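You operate a simulated robot arm through the tools that you are given. There is no shell and no other tool.

You run a simulated robot arm. Do the job below in one go: nothing can be reset, and whatever is moved stays where it is left.

## Task
Find the focus of the green lens: slide the card till the spot is a dot.
Fine: lens clamped in seat 29 before the wide beam goes on; brake on again at the end.

The check looks at the end state, three seconds after you hand in, the way a careful person would. Anything else that was tipped, shoved, dropped, spilled or broken makes it a failure.

## Robot
A 7-joint arm with a two-finger parallel gripper, fixed in place. Base frame: the origin is at the foot of the arm, x ahead of it, y to its left, z up; the work surface is at about z = 0.85. Units: m, degrees, N and s.
With the tool pointing down near the work surface it reaches from about 0.1 to 0.64 m from the base axis. Its first joint turns from -66.0 to 66.0 degrees. Payload 1.57 kg.
The TCP is the grasp point between the finger pads, 0.03 m short of the fingertips. In the tool frame z runs along the fingers and y along their closing line. Largest opening 0.08 m; finger width 0.017, thickness 0.012; the body of the gripper, 0.04 by 0.082 m, starts 0.08 m behind the TCP.
Orientation is told as [roll, pitch, yaw] about the base's x, y, z axes, in that order, counted from this pose: with the fingers straight down and closing along the base's y, the tool's x points along the base's -x, its y along +y and its z along -z.

## Interface
- The arm moves only by the tool send_rows. Its argument "deltas" is a list that holds one entry, the list of rows, each a list of 7 numbers: the shift along the tool's x, y, z in mm, then the turn, a rotation vector about the tool's x, y, z in degrees, then the finger opening in mm, from 0 to 80. In form: [[[x, y, z, rx, ry, rz, hand], ...]]. A call has 1 to 20 rows; each row is the pose to reach, as a shift and turn from the pose commanded when the call began, along the tool's axes at that moment. Each row takes 0.2 s and may step no farther than 0.05 m and 8.6 degrees from the row before; otherwise, or with a gripper value out of range, the whole call is refused. Where a pose cannot be reached the arm comes as near as it can. A force on the tool above 50 N (or 10 N above the force at the start of the call, whichever is more), or a blocked arm, ends the call early, and 0.2 s more pass. Each finger travels about 0.072 m/s and halts on what it meets, pressing with about 24 N; the grip force reading is that of the motor and also rises with nothing between the fingers. The clock runs only during rows and for 0.2 s after the last one: add rows that repeat a pose to give the fingers time. The reply holds the time, the measured pose of the TCP, the force on the tool along the base axes, the opening and the grip force, in the units named above and with some noise, with the torque about the TCP (base axes, N m) and any sound that the robot's microphone picked up, and new pictures: "views" is both (left out), scene, wrist or none.
- Cameras (640 x 400 px; columns grow to the right, rows downward): "scene" is fixed at [0.0536, 0.4239, 1.4312]; the picture's right is [-0.82, -0.57, 0.00], its down [-0.28, 0.40, -0.87] and it looks along [0.50, -0.72, -0.49] (base axes); focal length 322 px, centre (320, 200). "wrist" rides on the gripper at [0.072, -0.007, -0.122] in the tool frame; the picture's right is [0.09, 1.00, 0.00], its down [-0.84, 0.08, -0.54] and it looks along [-0.54, 0.05, 0.84] (tool axes); focal length 238 px, centre (320, 200). There is no depth. A picture from a camera that has moved, and an enlarged one, comes with that camera's place and axes in the base frame and with its lens.
- zoom(camera, box): a new picture of the part [left, top, right, bottom] of that camera's present view, enlarged. It takes no simulated time.
- sign_off(): hands the job in; it is judged then, once.

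Places have to be worked out from the pictures, the camera data and where the tool is seen. Open the gripper and draw the arm clear of the work before you hand the job in, unless the task says otherwise.

The tools are called after "Call:" as name(argument=value, ...) on one line, values as JSON. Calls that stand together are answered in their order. send_rows: Moves the arm, as the interface text tells. Its arguments: {"type":"object","properties":{"deltas":{"type":"array","items":{"type":"array","items":{"type":"array","items":{"type":"number"}}}},"views":{"type":"string","enum":["both","scene","wrist","none"]}},"required":["deltas"]} The other tools are called the same way: zoom (camera, box) takes an enlarged picture of a part of a camera's view; sign_off () hands the job in.

At the start:

```text
time: 0.0
tool_pos: [0.3238, -0.1528, 1.243]
ee_rot: [0.0, 0.0, -0.1]
contact_force: [0.5, -0.2, 0.1]
torque: [-0.02, 0.01, 0.02]
grip_width: 0.0799
gripper_force: 0.2
```

scene: 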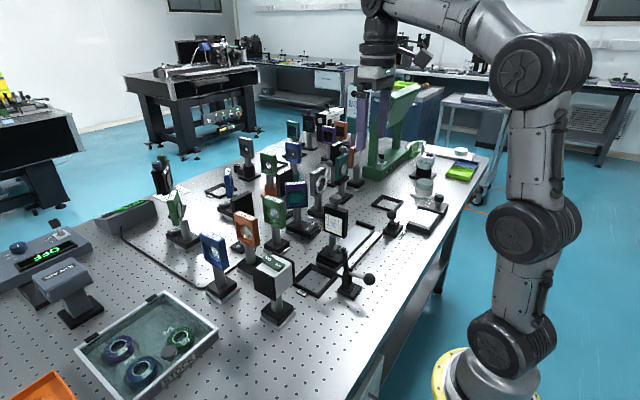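
wrist: 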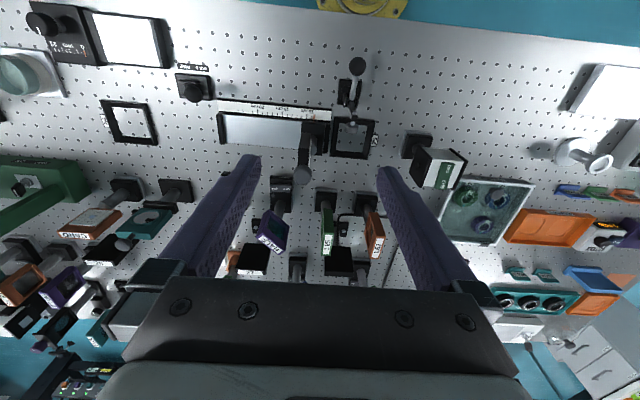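

The pictures show an optical bench with many posts, a tray of lenses and a rail. I'll enlarge parts of both views first to identify the items before I move anything.

Call:
zoom(camera="scene", box=[0, 220, 220, 400])

Call:
zoom(camera="scene", box=[200, 180, 420, 320])

Call:
zoom(camera="scene", box=[140, 100, 360, 240])

Call:
zoom(camera="scene", box=[340, 120, 500, 240])

Call:
zoom(camera="wrist", box=[180, 40, 400, 190])

Call:
zoom(camera="wrist", box=[390, 60, 640, 260])

Call:
zoom(camera="wrist", box=[0, 0, 220, 180])

Call:
zoom(camera="wrist", box=[220, 150, 420, 280])

```text
2.22 times, centred on (110, 310) of scene
camera zoom: at [0.0536, 0.4239, 1.4312], right [-0.82, -0.57, 0.0], down [-0.28, 0.4, -0.87], along [0.5, -0.72, -0.49], focal length 716 px, centre (787, -44)
```

zoom: 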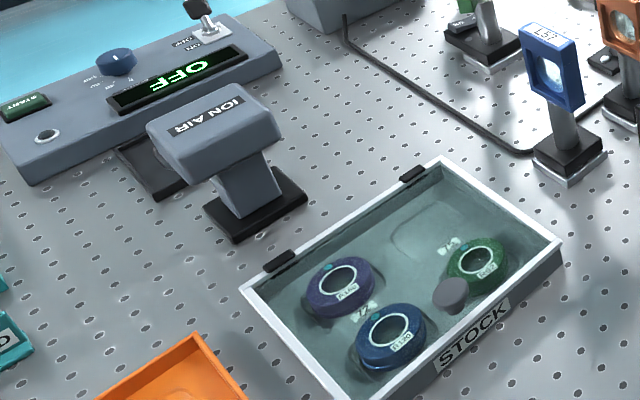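

```text
2.86 times, centred on (310, 250) of scene
camera zoom: at [0.0536, 0.4239, 1.4312], right [-0.82, -0.57, 0.0], down [-0.28, 0.4, -0.87], along [0.5, -0.72, -0.49], focal length 920 px, centre (349, 57)
```

zoom: 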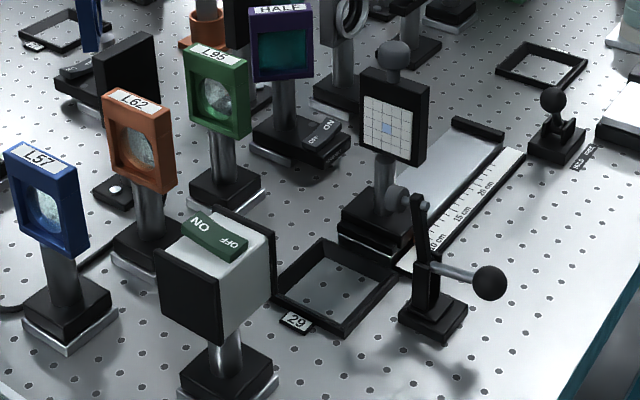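

```text
2.86 times, centred on (250, 170) of scene
camera zoom: at [0.0536, 0.4239, 1.4312], right [-0.82, -0.57, 0.0], down [-0.28, 0.4, -0.87], along [0.5, -0.72, -0.49], focal length 920 px, centre (520, 286)
```

zoom: 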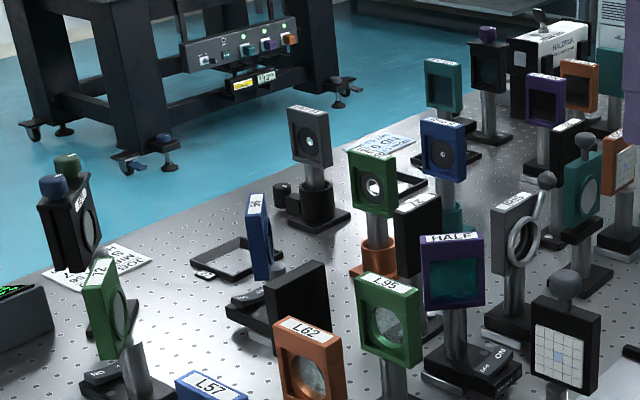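

```text
3.33 times, centred on (420, 180) of scene
camera zoom: at [0.0536, 0.4239, 1.4312], right [-0.82, -0.57, 0.0], down [-0.28, 0.4, -0.87], along [0.5, -0.72, -0.49], focal length 1074 px, centre (-13, 267)
```

zoom: 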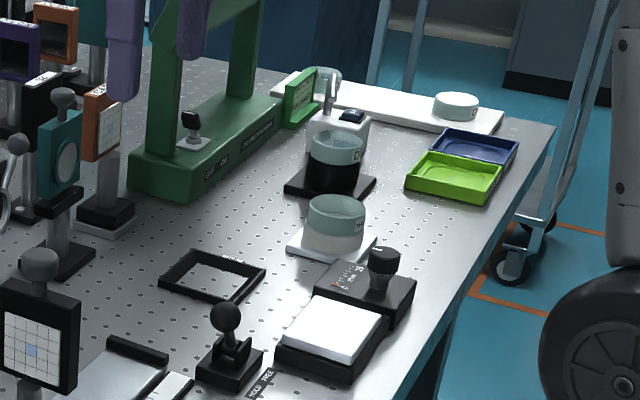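

```text
2.67 times, centred on (290, 115) of wrist
camera zoom: at [0.2526, -0.1592, 1.365], right [-0.09, 1.0, 0.0], down [0.84, 0.08, 0.54], along [0.54, 0.05, -0.84], focal length 636 px, centre (400, 427)
```

zoom: 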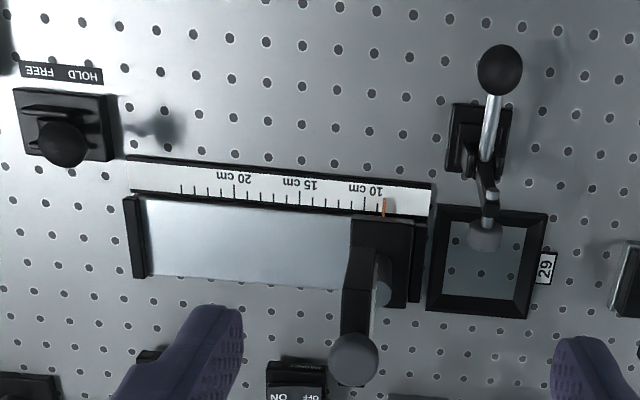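

```text
2.00 times, centred on (515, 160) of wrist
camera zoom: at [0.2526, -0.1592, 1.365], right [-0.09, 1.0, 0.0], down [0.84, 0.08, 0.54], along [0.54, 0.05, -0.84], focal length 477 px, centre (-70, 280)
```

zoom: 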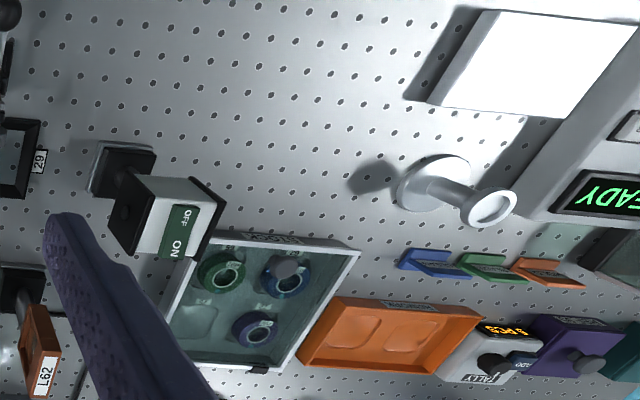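

```text
2.22 times, centred on (110, 90) of wrist
camera zoom: at [0.2526, -0.1592, 1.365], right [-0.09, 1.0, 0.0], down [0.84, 0.08, 0.54], along [0.54, 0.05, -0.84], focal length 530 px, centre (787, 444)
```

zoom: 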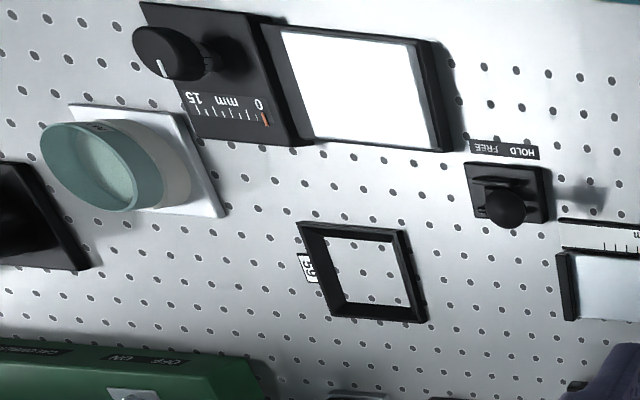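

```text
3.08 times, centred on (320, 215) of wrist
camera zoom: at [0.2526, -0.1592, 1.365], right [-0.09, 1.0, 0.0], down [0.84, 0.08, 0.54], along [0.54, 0.05, -0.84], focal length 733 px, centre (320, 154)
```

zoom: 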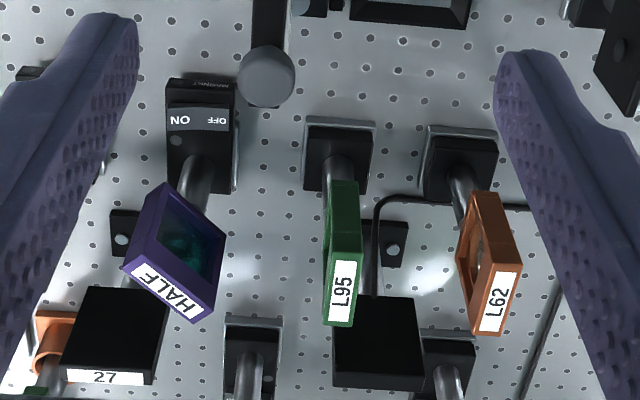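

So far I see L57, L62 and L95 on bare posts, seat 29 with a toggle clamp, a card on a ruled rail, a HOLD/FREE brake and a lamp with an ON/OFF rocker. I'll enlarge more to check which green lens is meant and what state the brake is in.

Call:
zoom(camera="scene", box=[150, 170, 220, 260])

Call:
zoom(camera="scene", box=[230, 130, 310, 200])

Call:
zoom(camera="scene", box=[225, 180, 315, 250])

Call:
zoom(camera="scene", box=[310, 195, 420, 300])

Call:
zoom(camera="wrist", box=[165, 50, 265, 120])

Call:
zoom(camera="scene", box=[100, 110, 240, 230])

Call:
zoom(camera="scene", box=[260, 90, 370, 180])

Call:
zoom(camera="scene", box=[370, 190, 430, 240])

```text
4.44 times, centred on (185, 215) of scene
camera zoom: at [0.0536, 0.4239, 1.4312], right [-0.82, -0.57, 0.0], down [-0.28, 0.4, -0.87], along [0.5, -0.72, -0.49], focal length 1432 px, centre (920, 133)
```

zoom: 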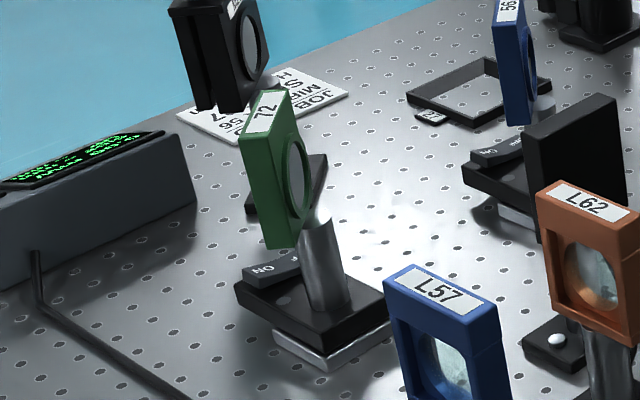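

```text
5.71 times, centred on (270, 165) of scene
camera zoom: at [0.0536, 0.4239, 1.4312], right [-0.82, -0.57, 0.0], down [-0.28, 0.4, -0.87], along [0.5, -0.72, -0.49], focal length 1841 px, centre (606, 400)
```

zoom: 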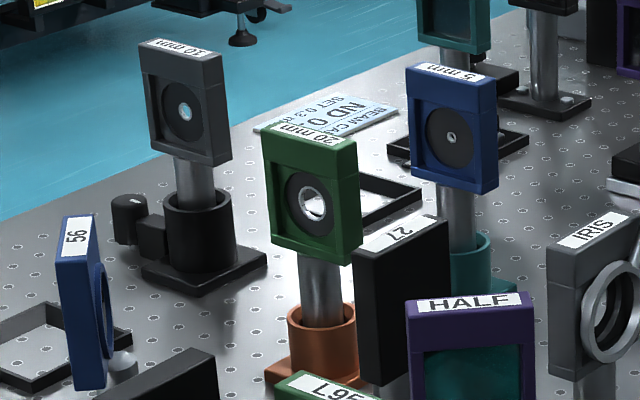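

```text
5.71 times, centred on (270, 215) of scene
camera zoom: at [0.0536, 0.4239, 1.4312], right [-0.82, -0.57, 0.0], down [-0.28, 0.4, -0.87], along [0.5, -0.72, -0.49], focal length 1841 px, centre (606, 114)
```

zoom: 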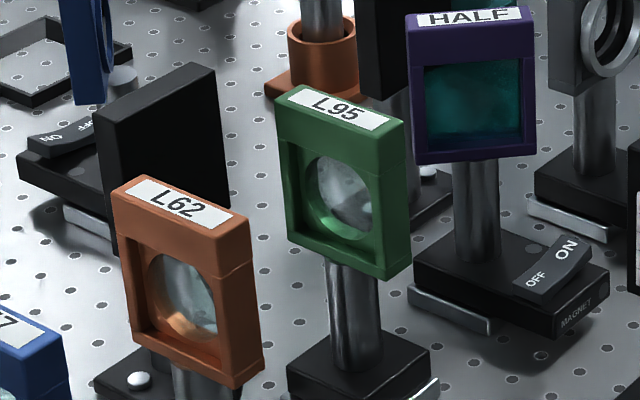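

```text
3.81 times, centred on (365, 248) of scene
camera zoom: at [0.0536, 0.4239, 1.4312], right [-0.82, -0.57, 0.0], down [-0.28, 0.4, -0.87], along [0.5, -0.72, -0.49], focal length 1227 px, centre (149, 19)
```

zoom: 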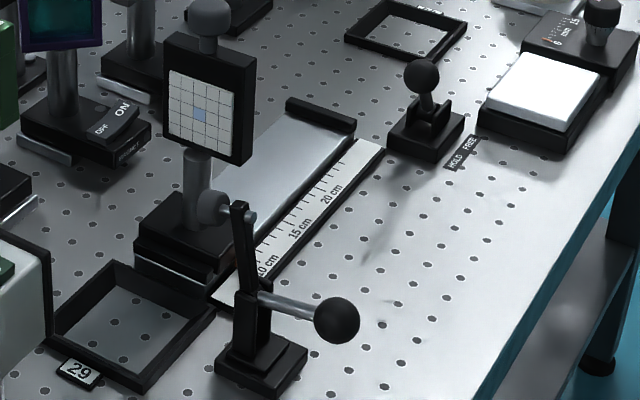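

```text
5.71 times, centred on (215, 85) of wrist
camera zoom: at [0.2526, -0.1592, 1.365], right [-0.09, 1.0, 0.0], down [0.84, 0.08, 0.54], along [0.54, 0.05, -0.84], focal length 1362 px, centre (920, 857)
```

zoom: 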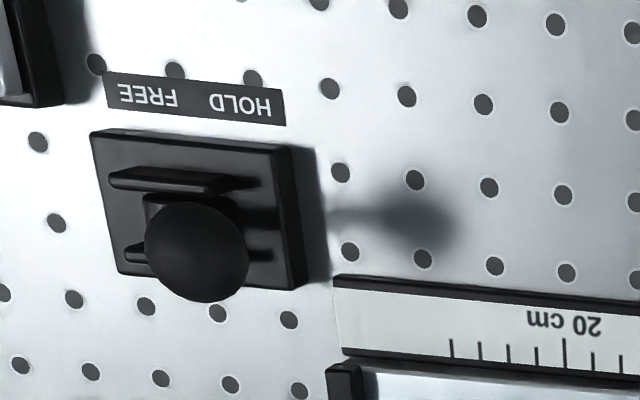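

```text
3.33 times, centred on (170, 170) of scene
camera zoom: at [0.0536, 0.4239, 1.4312], right [-0.82, -0.57, 0.0], down [-0.28, 0.4, -0.87], along [0.5, -0.72, -0.49], focal length 1074 px, centre (820, 300)
```

zoom: 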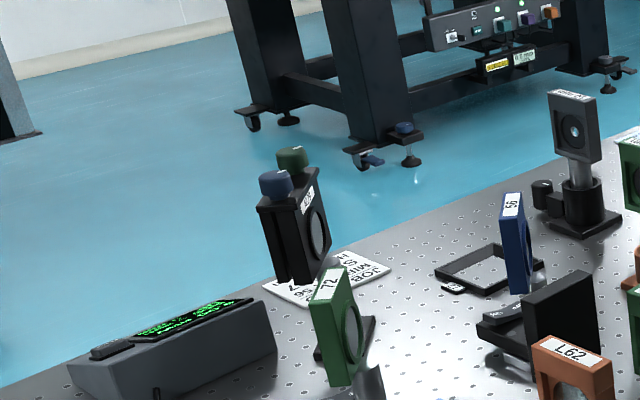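

```text
4.44 times, centred on (315, 135) of scene
camera zoom: at [0.0536, 0.4239, 1.4312], right [-0.82, -0.57, 0.0], down [-0.28, 0.4, -0.87], along [0.5, -0.72, -0.49], focal length 1432 px, centre (342, 489)
```

zoom: 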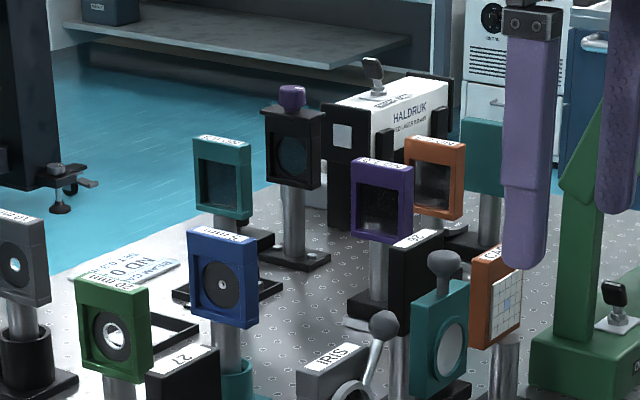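

```text
8.00 times, centred on (400, 215) of scene
camera zoom: at [0.0536, 0.4239, 1.4312], right [-0.82, -0.57, 0.0], down [-0.28, 0.4, -0.87], along [0.5, -0.72, -0.49], focal length 2577 px, centre (-320, 80)
```

zoom: 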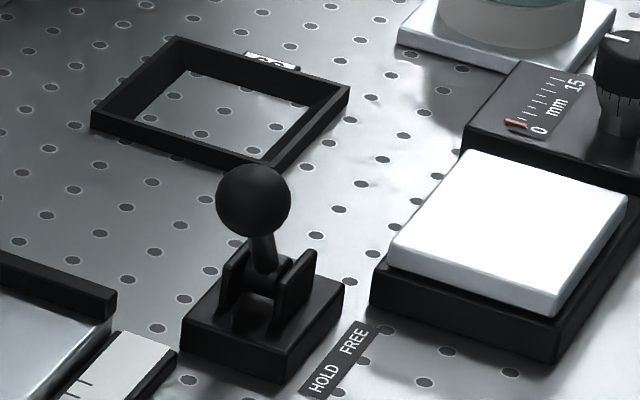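

L95 is the green lens standing on a bare post; 72 is a magnet-mounted mirror and 20 mm is an aperture. The brake ball leans to +y, which is HOLD. I put L95 at about (0.565, -0.115) with its top near z 1.03, and I'm moving above it for a closer look.

Call:
send_rows(deltas=[[[-25, 5, 10, 0, 0, 0, 80], [-50, 10, 20, 0, 0, 0, 80], [-75, 15, 30, 0, 0, 0, 80], [-100, 20, 40, 0, 0, 0, 80], [-125, 25, 50, 0, 0, 0, 80], [-150, 30, 60, 0, 0, 0, 80], [-170, 34, 70, 0, 0, 0, 80], [-185, 38, 80, 0, 0, 0, 80], [-195, 39, 85, 0, 0, 0, 80], [-195, 39, 85, 0, 0, 0, 80]]], views="both")

```text
time: 2.2
tool_pos: [0.519, -0.1142, 1.1581]
ee_rot: [-0.1, -0.1, 0.1]
contact_force: [-0.9, -1.0, -0.4]
torque: [0.0, -0.01, 0.0]
grip_width: 0.0797
gripper_force: 0.1
camera wrist: at [0.4476, -0.1203, 1.2803], right [-0.09, 1.0, 0.0], down [0.84, 0.08, 0.54], along [0.54, 0.05, -0.84], focal length 238 px, centre (320, 200)
```

scene: 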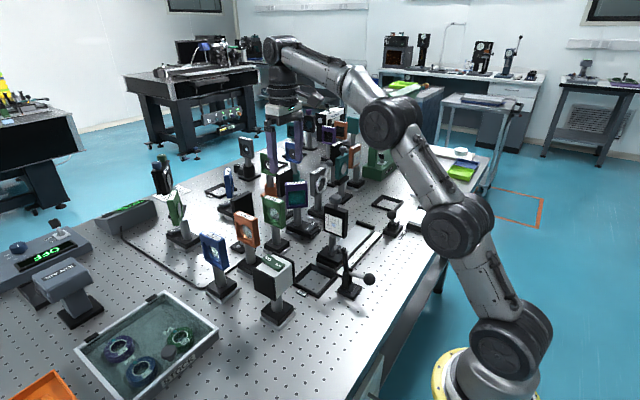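
wrist: 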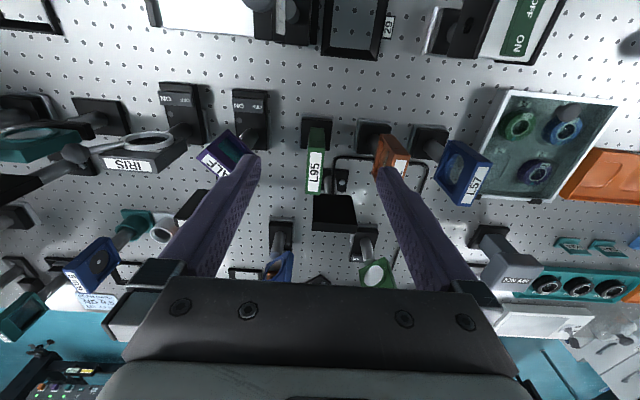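

Call:
zoom(camera="wrist", box=[260, 90, 400, 210])

Call:
zoom(camera="scene", box=[225, 110, 335, 250])

```text
3.33 times, centred on (330, 150) of wrist
camera zoom: at [0.4476, -0.1203, 1.2803], right [-0.09, 1.0, 0.0], down [0.84, 0.08, 0.54], along [0.54, 0.05, -0.84], focal length 794 px, centre (287, 367)
```

zoom: 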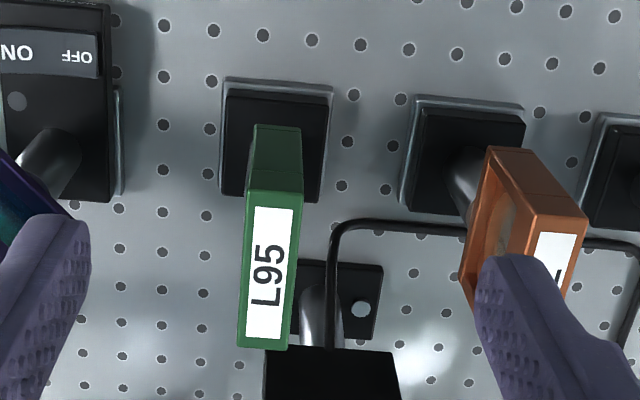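

```text
2.86 times, centred on (280, 180) of scene
camera zoom: at [0.0536, 0.4239, 1.4312], right [-0.82, -0.57, 0.0], down [-0.28, 0.4, -0.87], along [0.5, -0.72, -0.49], focal length 920 px, centre (434, 257)
```

zoom: 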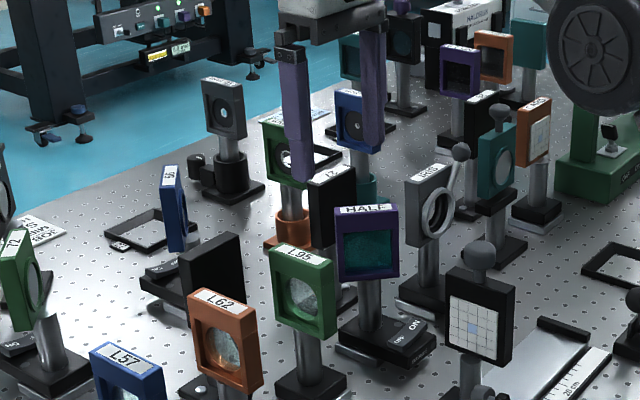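

L95's frame top is centred near (0.574, -0.115, 1.022); it is about 62 mm long in x, 19 mm thick in y and square to the axes. I'll move over it with the fingers partly closed and stop with the tips just above the frame to check alignment.

Call:
send_rows(deltas=[[[-20, 0, 0, 0, 0, 0, 60], [-40, -0.5, 0, 0, 0, 0, 54], [-55.5, -0.8, 10, 0, 0, 0, 54], [-55.5, -0.8, 30, 0, 0, 0, 54], [-55.5, -0.8, 50, 0, 0, 0, 54], [-55.5, -0.8, 70, 0, 0, 0, 54], [-55.5, -0.8, 85, 0, 0, 0, 54], [-55.5, -0.8, 92, 0, 0, 0, 54], [-55.5, -0.8, 92, 0, 0, 0, 54]]], views="both")

```text
time: 4.2
tool_pos: [0.5744, -0.1156, 1.0657]
ee_rot: [-0.1, 0.0, -0.1]
contact_force: [-0.4, 0.3, 1.3]
torque: [-0.01, -0.02, -0.03]
grip_width: 0.0538
gripper_force: 0.0
out of reach, approached as far as the arm can: row 2, 3, 4
camera wrist: at [0.5032, -0.121, 1.1878], right [-0.09, 1.0, 0.0], down [0.84, 0.08, 0.54], along [0.54, 0.05, -0.84], focal length 238 px, centre (320, 200)
```

scene: 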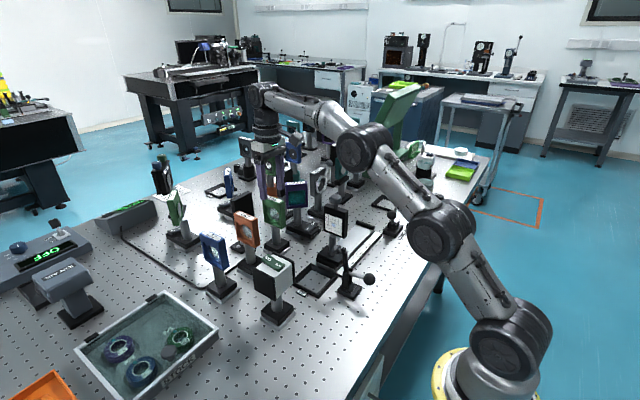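
wrist: 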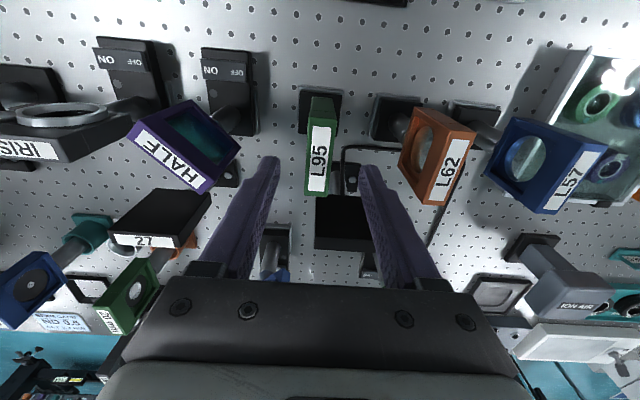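

The tips now sit just above L95. I'll enlarge to check how the fingers line up with the frame before going down.

Call:
zoom(camera="wrist", box=[240, 80, 400, 220])

Call:
zoom(camera="scene", box=[230, 130, 320, 250])

```text
2.86 times, centred on (320, 150) of wrist
camera zoom: at [0.5032, -0.121, 1.1878], right [-0.09, 1.0, 0.0], down [0.84, 0.08, 0.54], along [0.54, 0.05, -0.84], focal length 681 px, centre (320, 343)
```

zoom: 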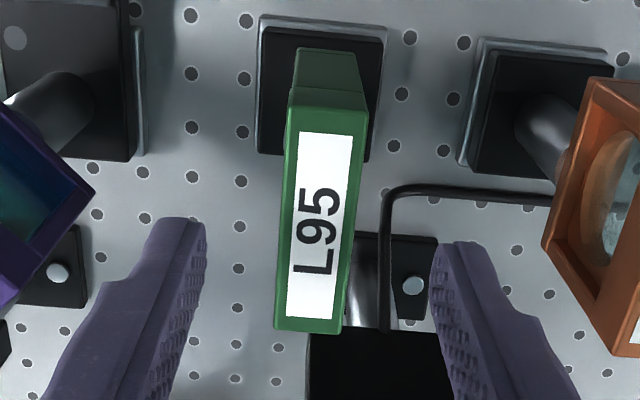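

```text
3.33 times, centred on (275, 190) of scene
camera zoom: at [0.0536, 0.4239, 1.4312], right [-0.82, -0.57, 0.0], down [-0.28, 0.4, -0.87], along [0.5, -0.72, -0.49], focal length 1074 px, centre (470, 233)
```

zoom: 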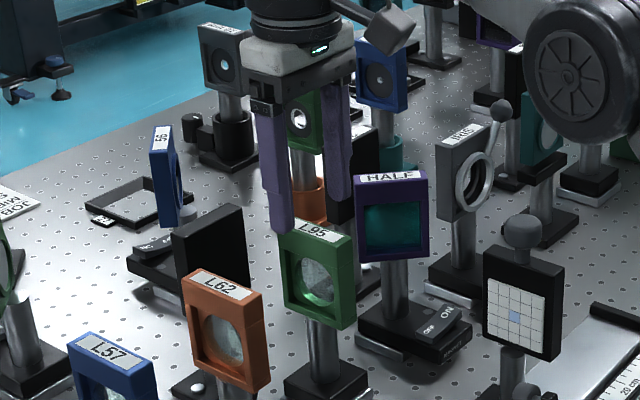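

The frame sits midway between the fingers, with its centre at x about 0.576 and no yaw. I'm going straight down to TCP z about 1.001 and closing on the frame.

Call:
send_rows(deltas=[[[-0.8, 0, 15, 0, 0, 0, 54], [-1.5, 0.3, 30, 0, 0, 0, 54], [-1.5, 0.5, 45, 0, 0, 0, 54], [-1.5, 0.5, 57, 0, 0, 0, 54], [-1.5, 0.5, 64, 0, 0, 0, 54], [-1.5, 0.5, 64, 0, 0, 0, 54], [-1.5, 0.5, 64, 0, 0, 0, 40], [-1.5, 0.5, 64, 0, 0, 0, 28], [-1.5, 0.5, 64, 0, 0, 0, 10], [-1.5, 0.5, 64, 0, 0, 0, 5], [-1.5, 0.5, 64, 0, 0, 0, 5]]], views="both")

```text
time: 6.6
tool_pos: [0.5747, -0.1149, 1.0024]
ee_rot: [0.1, 0.0, 0.1]
contact_force: [-0.1, -1.6, 0.0]
torque: [-0.11, -0.03, -0.04]
grip_width: 0.0197
gripper_force: 23.6
camera wrist: at [0.5048, -0.121, 1.1245], right [-0.09, 1.0, 0.0], down [0.84, 0.08, 0.54], along [0.54, 0.05, -0.84], focal length 238 px, centre (320, 200)
```

scene: 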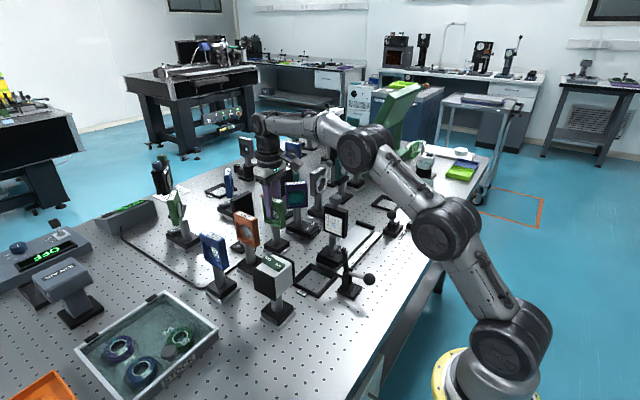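
wrist: 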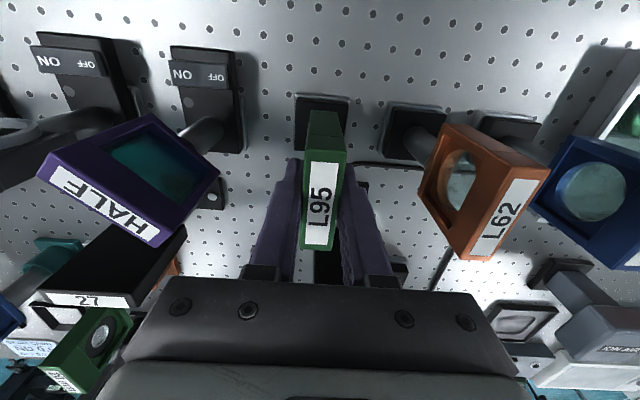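

The grip holds at 19.7 mm with 24 N. I'll lift gently by about 25 mm and watch the force reading for its weight.

Call:
send_rows(deltas=[[[0, 0, -3, 0, 0, 0, 5], [0, 0, -8, 0, 0, 0, 5], [0, 0, -16, 0, 0, 0, 5], [0, 0, -25, 0, 0, 0, 5], [0, 0, -25, 0, 0, 0, 5]]], views="both")

```text
time: 7.8
tool_pos: [0.5756, -0.1134, 1.027]
ee_rot: [0.0, -0.1, 0.1]
contact_force: [0.4, 0.2, -5.3]
torque: [-0.02, -0.01, 0.01]
grip_width: 0.0198
gripper_force: 23.7
camera wrist: at [0.5047, -0.121, 1.1491], right [-0.09, 1.0, 0.0], down [0.84, 0.08, 0.54], along [0.54, 0.05, -0.84], focal length 238 px, centre (320, 200)
```

scene: 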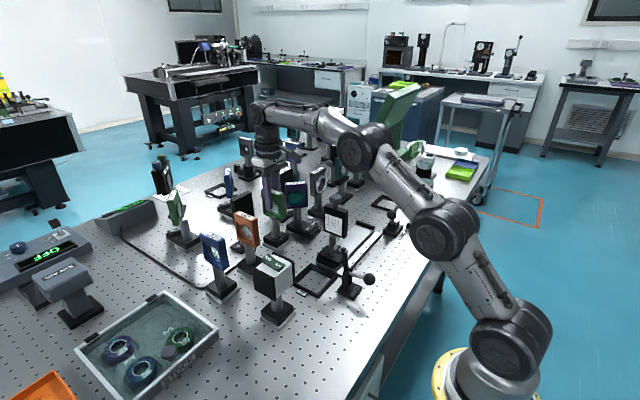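
wrist: 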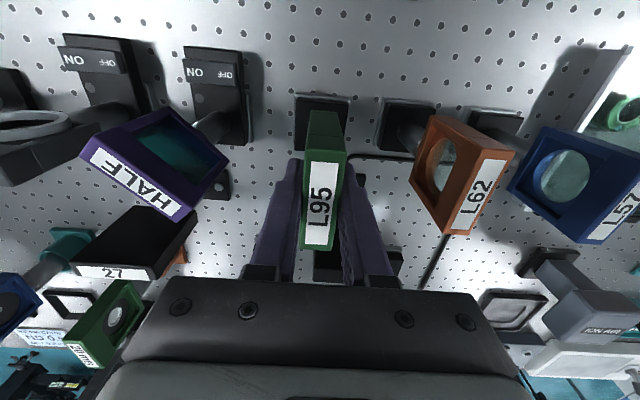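

The lens is up, weighs about 5.3 N and hangs straight. I'll raise it further while pulling back toward the seat, stopping short at x about 0.47 to study the seat and clamp.

Call:
send_rows(deltas=[[[0, 0, -10, 0, 0, 0, 5], [2, 0, -22, 0, 0, 0, 5], [10, 2, -36, 0, 0, 0, 5], [25, 6, -50, 0, 0, 0, 5], [45, 13, -62, 0, 0, 0, 5], [65, 22, -68, 0, 0, 0, 5], [85, 31, -70, 0, 0, 0, 5], [100, 37, -70, 0, 0, 0, 5], [106, 39, -70, 0, 0, 0, 5], [106, 39, -70, 0, 0, 0, 5]]], views="both")

```text
time: 10.0
tool_pos: [0.4703, -0.0754, 1.0967]
ee_rot: [0.0, 0.0, 0.0]
contact_force: [-0.2, 0.1, -5.0]
torque: [0.01, 0.01, 0.01]
grip_width: 0.0196
gripper_force: 24.0
camera wrist: at [0.3983, -0.0815, 1.2185], right [-0.09, 1.0, 0.0], down [0.84, 0.08, 0.54], along [0.54, 0.05, -0.84], focal length 238 px, centre (320, 200)
```

scene: 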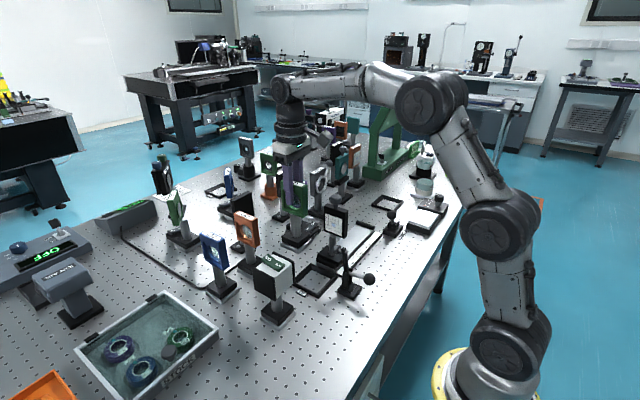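
wrist: 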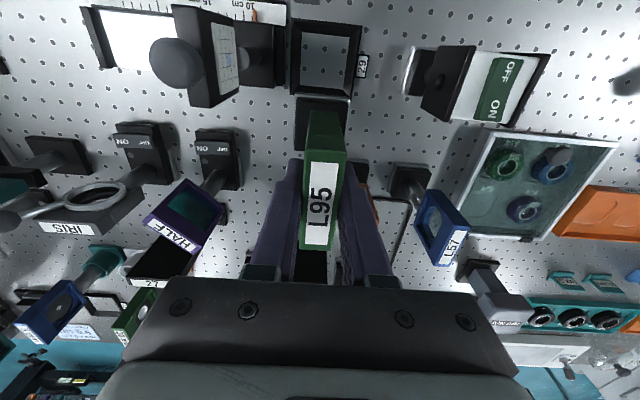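

The lens hangs level in front of the seat, and the seat and card are in view. I'll enlarge to measure the seat and the lens foot.

Call:
zoom(camera="wrist", box=[220, 0, 400, 160])

Call:
zoom(camera="scene", box=[260, 160, 390, 310])

Call:
zoom(camera="scene", box=[290, 240, 380, 310])

```text
2.50 times, centred on (310, 80) of wrist
camera zoom: at [0.3983, -0.0815, 1.2185], right [-0.09, 1.0, 0.0], down [0.84, 0.08, 0.54], along [0.54, 0.05, -0.84], focal length 596 px, centre (345, 500)
```

zoom: 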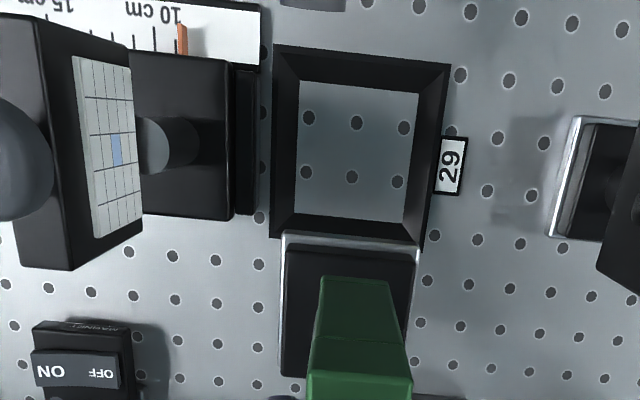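

```text
2.67 times, centred on (325, 235) of scene
camera zoom: at [0.0536, 0.4239, 1.4312], right [-0.82, -0.57, 0.0], down [-0.28, 0.4, -0.87], along [0.5, -0.72, -0.49], focal length 859 px, centre (307, 107)
```

zoom: 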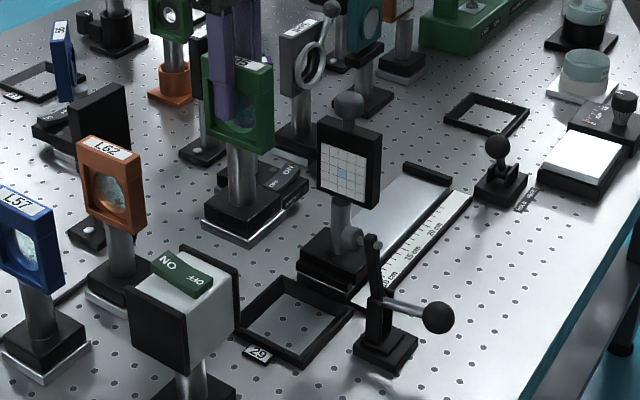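

```text
5.71 times, centred on (335, 275) of scene
camera zoom: at [0.0536, 0.4239, 1.4312], right [-0.82, -0.57, 0.0], down [-0.28, 0.4, -0.87], along [0.5, -0.72, -0.49], focal length 1841 px, centre (234, -229)
```

zoom: 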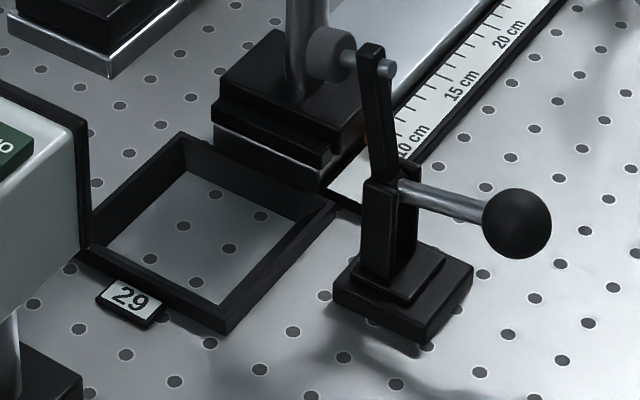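

The seat's inner floor measures about 60 × 62 mm, centred at (0.415, -0.075). The foot is about 57 mm square and centred under the TCP. The clamp's open arm and pad stay at x ≤ 0.375, clear of the foot, so I'll move over the seat and lower to just above its walls.

Call:
send_rows(deltas=[[[15, 0, 0, 0, 0, 0, 5], [30, 0, 0, 0, 0, 0, 5], [45, 0, 0, 0, 0, 0, 5], [54.7, -0.3, 0, 0, 0, 0, 5], [54.7, -0.3, 10, 0, 0, 0, 5], [54.7, -0.3, 25, 0, 0, 0, 5], [54.7, -0.3, 40, 0, 0, 0, 5], [54.7, -0.3, 55, 0, 0, 0, 5], [54.7, -0.3, 60, 0, 0, 0, 5], [54.7, -0.3, 60, 0, 0, 0, 5]]], views="both")

```text
time: 12.2
tool_pos: [0.4154, -0.0746, 1.0364]
ee_rot: [0.0, 0.0, 0.0]
contact_force: [-0.5, -0.4, -4.7]
torque: [0.02, 0.0, 0.02]
grip_width: 0.0199
gripper_force: 23.5
camera wrist: at [0.3437, -0.0818, 1.1589], right [-0.09, 1.0, 0.0], down [0.84, 0.08, 0.54], along [0.54, 0.05, -0.84], focal length 238 px, centre (320, 200)
```

scene: 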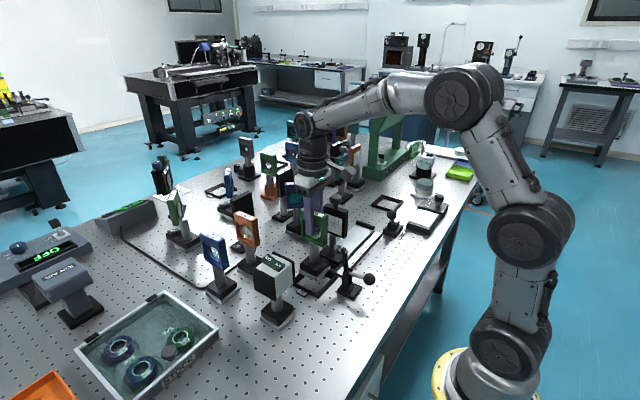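
wrist: 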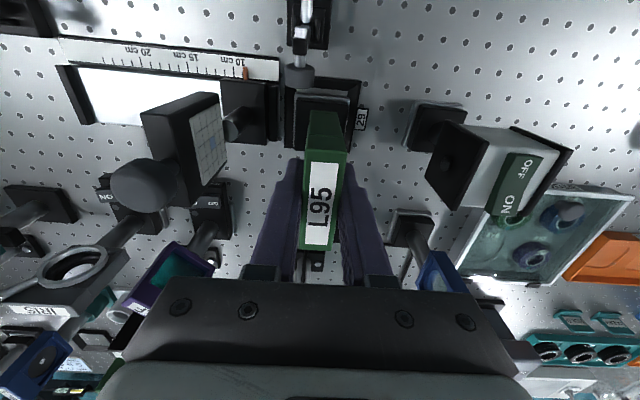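

Call:
zoom(camera="wrist", box=[250, 0, 400, 160])

Call:
zoom(camera="scene", box=[270, 200, 390, 310])

```text
2.50 times, centred on (325, 80) of wrist
camera zoom: at [0.3437, -0.0818, 1.1589], right [-0.09, 1.0, 0.0], down [0.84, 0.08, 0.54], along [0.54, 0.05, -0.84], focal length 596 px, centre (308, 500)
```

zoom: 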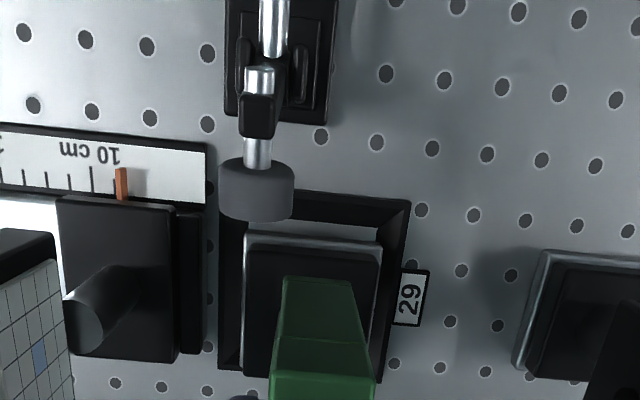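

```text
3.64 times, centred on (330, 255) of scene
camera zoom: at [0.0536, 0.4239, 1.4312], right [-0.82, -0.57, 0.0], down [-0.28, 0.4, -0.87], along [0.5, -0.72, -0.49], focal length 1172 px, centre (284, 0)
```

zoom: 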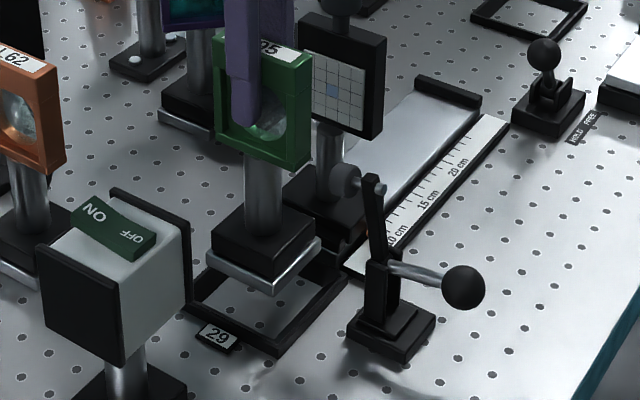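

The foot sits over the seat opening to within about 1 mm, and the pad face at x 0.372 is clear of it. I'll lower slowly to about 4 mm above the floor and check forces for any catch on the walls.

Call:
send_rows(deltas=[[[-0.4, 0.4, 6, 0, 0, 0, 5], [-0.6, 0.6, 12, 0, 0, 0, 5], [-0.6, 0.6, 17, 0, 0, 0, 5], [-0.6, 0.6, 21, 0, 0, 0, 5], [-0.6, 0.6, 25, 0, 0, 0, 5], [-0.6, 0.6, 28, 0, 0, 0, 5], [-0.6, 0.6, 30, 0, 0, 0, 5], [-0.6, 0.6, 30, 0, 0, 0, 5]]], views="both")

```text
time: 14.0
tool_pos: [0.4152, -0.0742, 1.006]
ee_rot: [0.0, 0.1, 0.0]
contact_force: [-0.1, -0.1, -5.3]
torque: [0.0, -0.01, -0.01]
grip_width: 0.02
gripper_force: 24.2
camera wrist: at [0.3445, -0.0815, 1.1287], right [-0.09, 1.0, 0.0], down [0.84, 0.08, 0.54], along [0.54, 0.05, -0.84], focal length 238 px, centre (320, 200)
```

scene: 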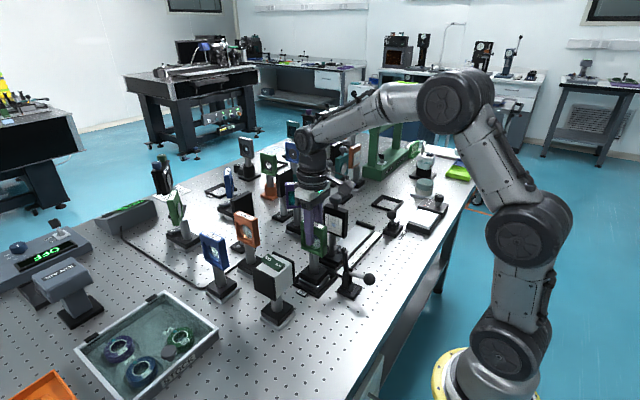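
wrist: 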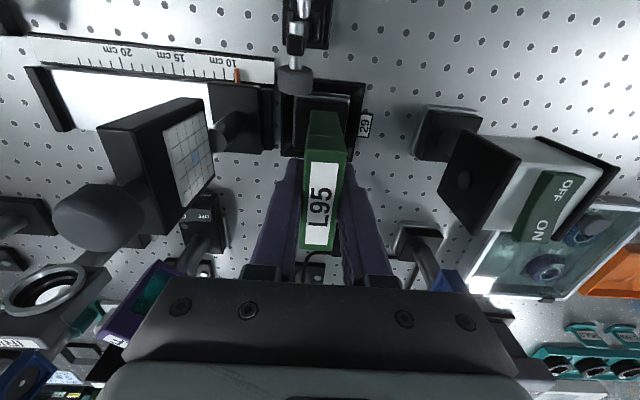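

The force reading still shows only the weight, so the foot has entered without catching. I'll look closely at the foot inside the seat before setting it down.

Call:
zoom(camera="wrist", box=[260, 50, 390, 170])

Call:
zoom(camera="scene", box=[280, 210, 390, 305])

```text
3.33 times, centred on (325, 110) of wrist
camera zoom: at [0.3445, -0.0815, 1.1287], right [-0.09, 1.0, 0.0], down [0.84, 0.08, 0.54], along [0.54, 0.05, -0.84], focal length 794 px, centre (303, 500)
```

zoom: 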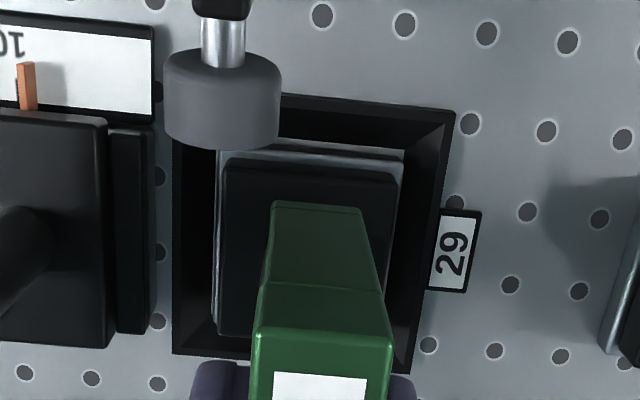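

```text
4.21 times, centred on (335, 258) of scene
camera zoom: at [0.0536, 0.4239, 1.4312], right [-0.82, -0.57, 0.0], down [-0.28, 0.4, -0.87], along [0.5, -0.72, -0.49], focal length 1356 px, centre (257, -42)
```

zoom: 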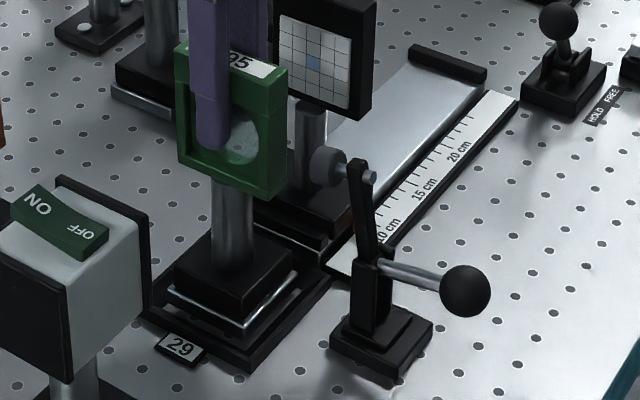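

The foot is centred inside the seat walls. I'll lower the last few millimetres in 1 mm steps.

Call:
send_rows(deltas=[[[0, 0, 1, 0, 0, 0, 5], [0, 0, 2, 0, 0, 0, 5], [0, 0, 3, 0, 0, 0, 5], [0, 0, 3.6, 0, 0, 0, 5], [0, 0, 3.6, 0, 0, 0, 5]]], views="none")

```text
time: 15.2
tool_pos: [0.4164, -0.0747, 1.0032]
ee_rot: [0.0, -0.1, 0.0]
contact_force: [-0.4, 0.0, -4.2]
torque: [-0.01, 0.0, 0.03]
grip_width: 0.0199
gripper_force: 24.1
```

Call:
send_rows(deltas=[[[0, 0, 0.6, 0, 0, 0, 5], [0, 0, 1.2, 0, 0, 0, 5], [0, 0, 1.2, 0, 0, 0, 5]]], views="none")

```text
time: 16.0
tool_pos: [0.4159, -0.0753, 1.0035]
ee_rot: [0.0, 0.0, 0.0]
contact_force: [-0.4, -1.0, -0.9]
torque: [-0.02, 0.12, 0.0]
grip_width: 0.0201
gripper_force: 25.0
```

The load has dropped from 5 N to about 1 N, so the foot now rests on the seat floor. I'll open the fingers gently and look.

Call:
send_rows(deltas=[[[0, 0, 0.3, 0, 0, 0, 19], [0, 0, 0.3, 0, 0, 0, 24], [0, 0, 0.3, 0, 0, 0, 34], [0, 0, 0.3, 0, 0, 0, 46], [0, 0, 0.3, 0, 0, 0, 46]]], views="both")

```text
time: 17.2
tool_pos: [0.4157, -0.0737, 1.002]
ee_rot: [-0.1, -0.1, 0.0]
contact_force: [0.3, 0.2, 0.3]
torque: [0.0, 0.01, -0.01]
grip_width: 0.046
gripper_force: 0.0
camera wrist: at [0.3446, -0.0813, 1.1241], right [-0.09, 1.0, 0.0], down [0.84, 0.08, 0.54], along [0.54, 0.05, -0.84], focal length 238 px, centre (320, 200)
```

scene: 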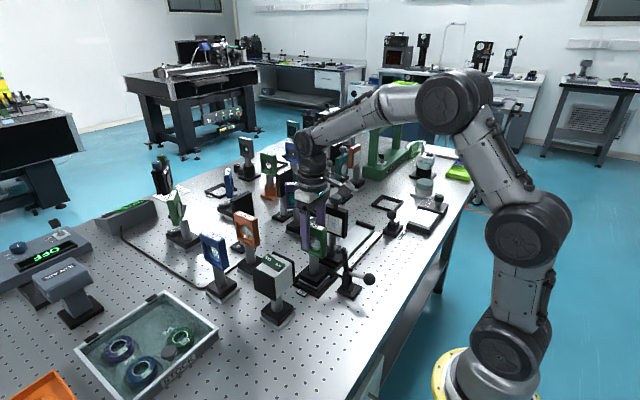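
wrist: 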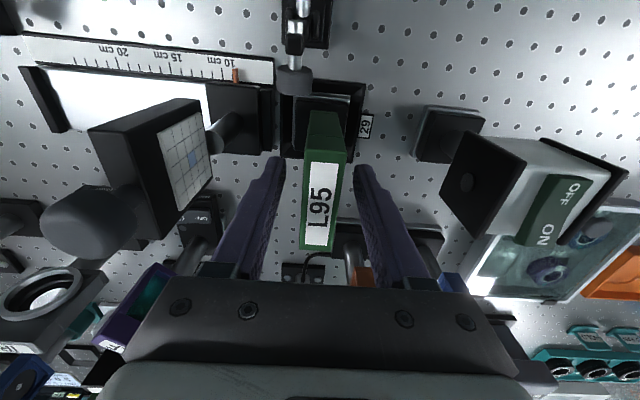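

The lens stands free in the seat. I'll rise straight off it, then draw back over the clamp for a close look.

Call:
send_rows(deltas=[[[0, 0, -12, 0, 0, 0, 46], [0, 0, -30, 0, 0, 0, 46], [0, 0, -55, 0, 0, 0, 46], [0, 0, -80, 0, 0, 0, 46], [10, -2, -95, 0, 0, 0, 46], [35, -6, -95, 0, 0, 0, 46], [65, -11, -95, 0, 0, 0, 46], [95, -16, -90, 0, 0, 0, 46], [110, -19, -80, 0, 0, 0, 46], [115, -20, -70, 0, 0, 0, 46], [115, -20, -70, 0, 0, 0, 46]]], views="both")

```text
time: 19.6
tool_pos: [0.3005, -0.0946, 1.072]
ee_rot: [0.0, 0.0, 0.1]
contact_force: [-0.2, -0.4, -0.6]
torque: [-0.01, -0.01, -0.01]
grip_width: 0.046
gripper_force: 0.0
camera wrist: at [0.229, -0.1009, 1.1934], right [-0.09, 1.0, 0.0], down [0.84, 0.08, 0.54], along [0.54, 0.05, -0.84], focal length 238 px, centre (320, 200)
```

scene: 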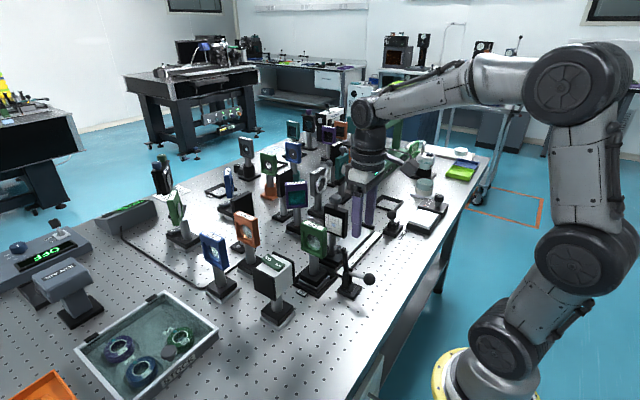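
wrist: 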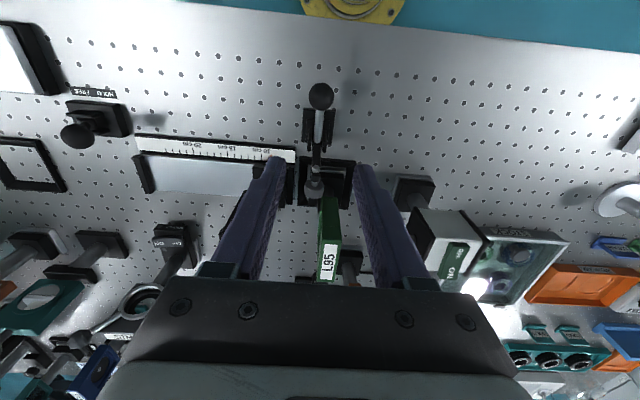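

Call:
zoom(camera="wrist", box=[260, 60, 390, 220])

Call:
zoom(camera="scene", box=[285, 200, 395, 310])

```text
2.50 times, centred on (325, 140) of wrist
camera zoom: at [0.229, -0.1009, 1.1934], right [-0.09, 1.0, 0.0], down [0.84, 0.08, 0.54], along [0.54, 0.05, -0.84], focal length 596 px, centre (308, 350)
```

zoom: 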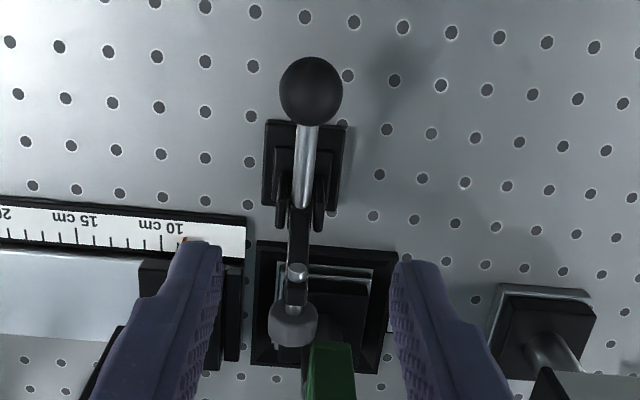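

```text
3.64 times, centred on (340, 255) of scene
camera zoom: at [0.0536, 0.4239, 1.4312], right [-0.82, -0.57, 0.0], down [-0.28, 0.4, -0.87], along [0.5, -0.72, -0.49], focal length 1172 px, centre (247, 0)
```

zoom: 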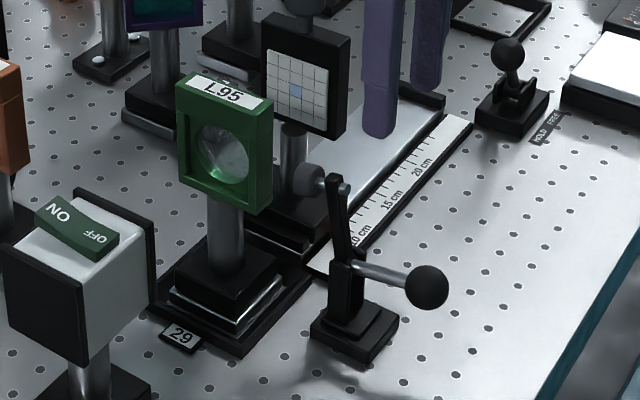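

The clamp ball is at about (0.2755, -0.0955, 0.916) with a 27 mm diameter, and the pivot is near (0.332, 0.907), so the handle has to swing up about 80° to press the pad onto the foot. I'm lowering the open fingers to just above the ball to check alignment.

Call:
send_rows(deltas=[[[10, -0.6, 10, 0, 0, 0, 50], [20, -1.2, 30, 0, 0, 0, 50], [25.5, -1.6, 50, 0, 0, 0, 50], [25.5, -1.6, 70, 0, 0, 0, 50], [25.5, -1.6, 85, 0, 0, 0, 50], [25.5, -1.6, 95, 0, 0, 0, 50], [25.5, -1.6, 95, 0, 0, 0, 50]]], views="both")

```text
time: 21.2
tool_pos: [0.274, -0.0957, 0.9765]
ee_rot: [-0.1, -0.1, 0.0]
contact_force: [-0.5, -0.3, -0.3]
torque: [0.02, 0.0, 0.01]
grip_width: 0.0499
gripper_force: 0.1
camera wrist: at [0.2034, -0.1022, 1.0989], right [-0.09, 1.0, 0.0], down [0.84, 0.08, 0.54], along [0.54, 0.05, -0.84], focal length 238 px, centre (320, 200)
```

scene: 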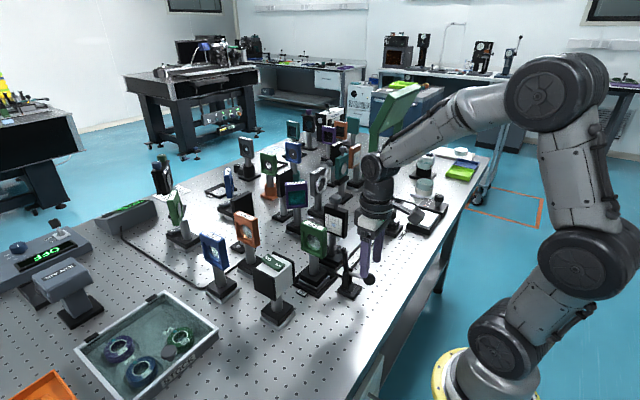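
wrist: 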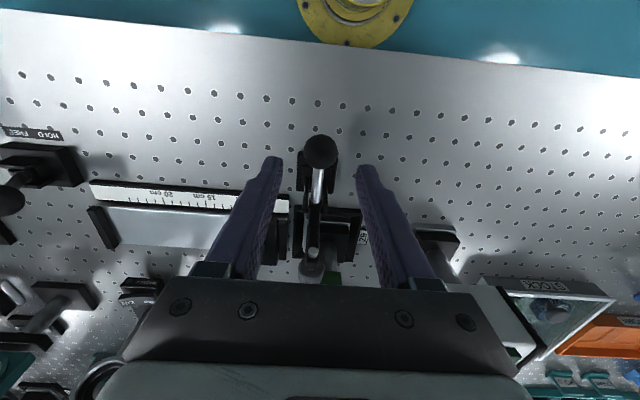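

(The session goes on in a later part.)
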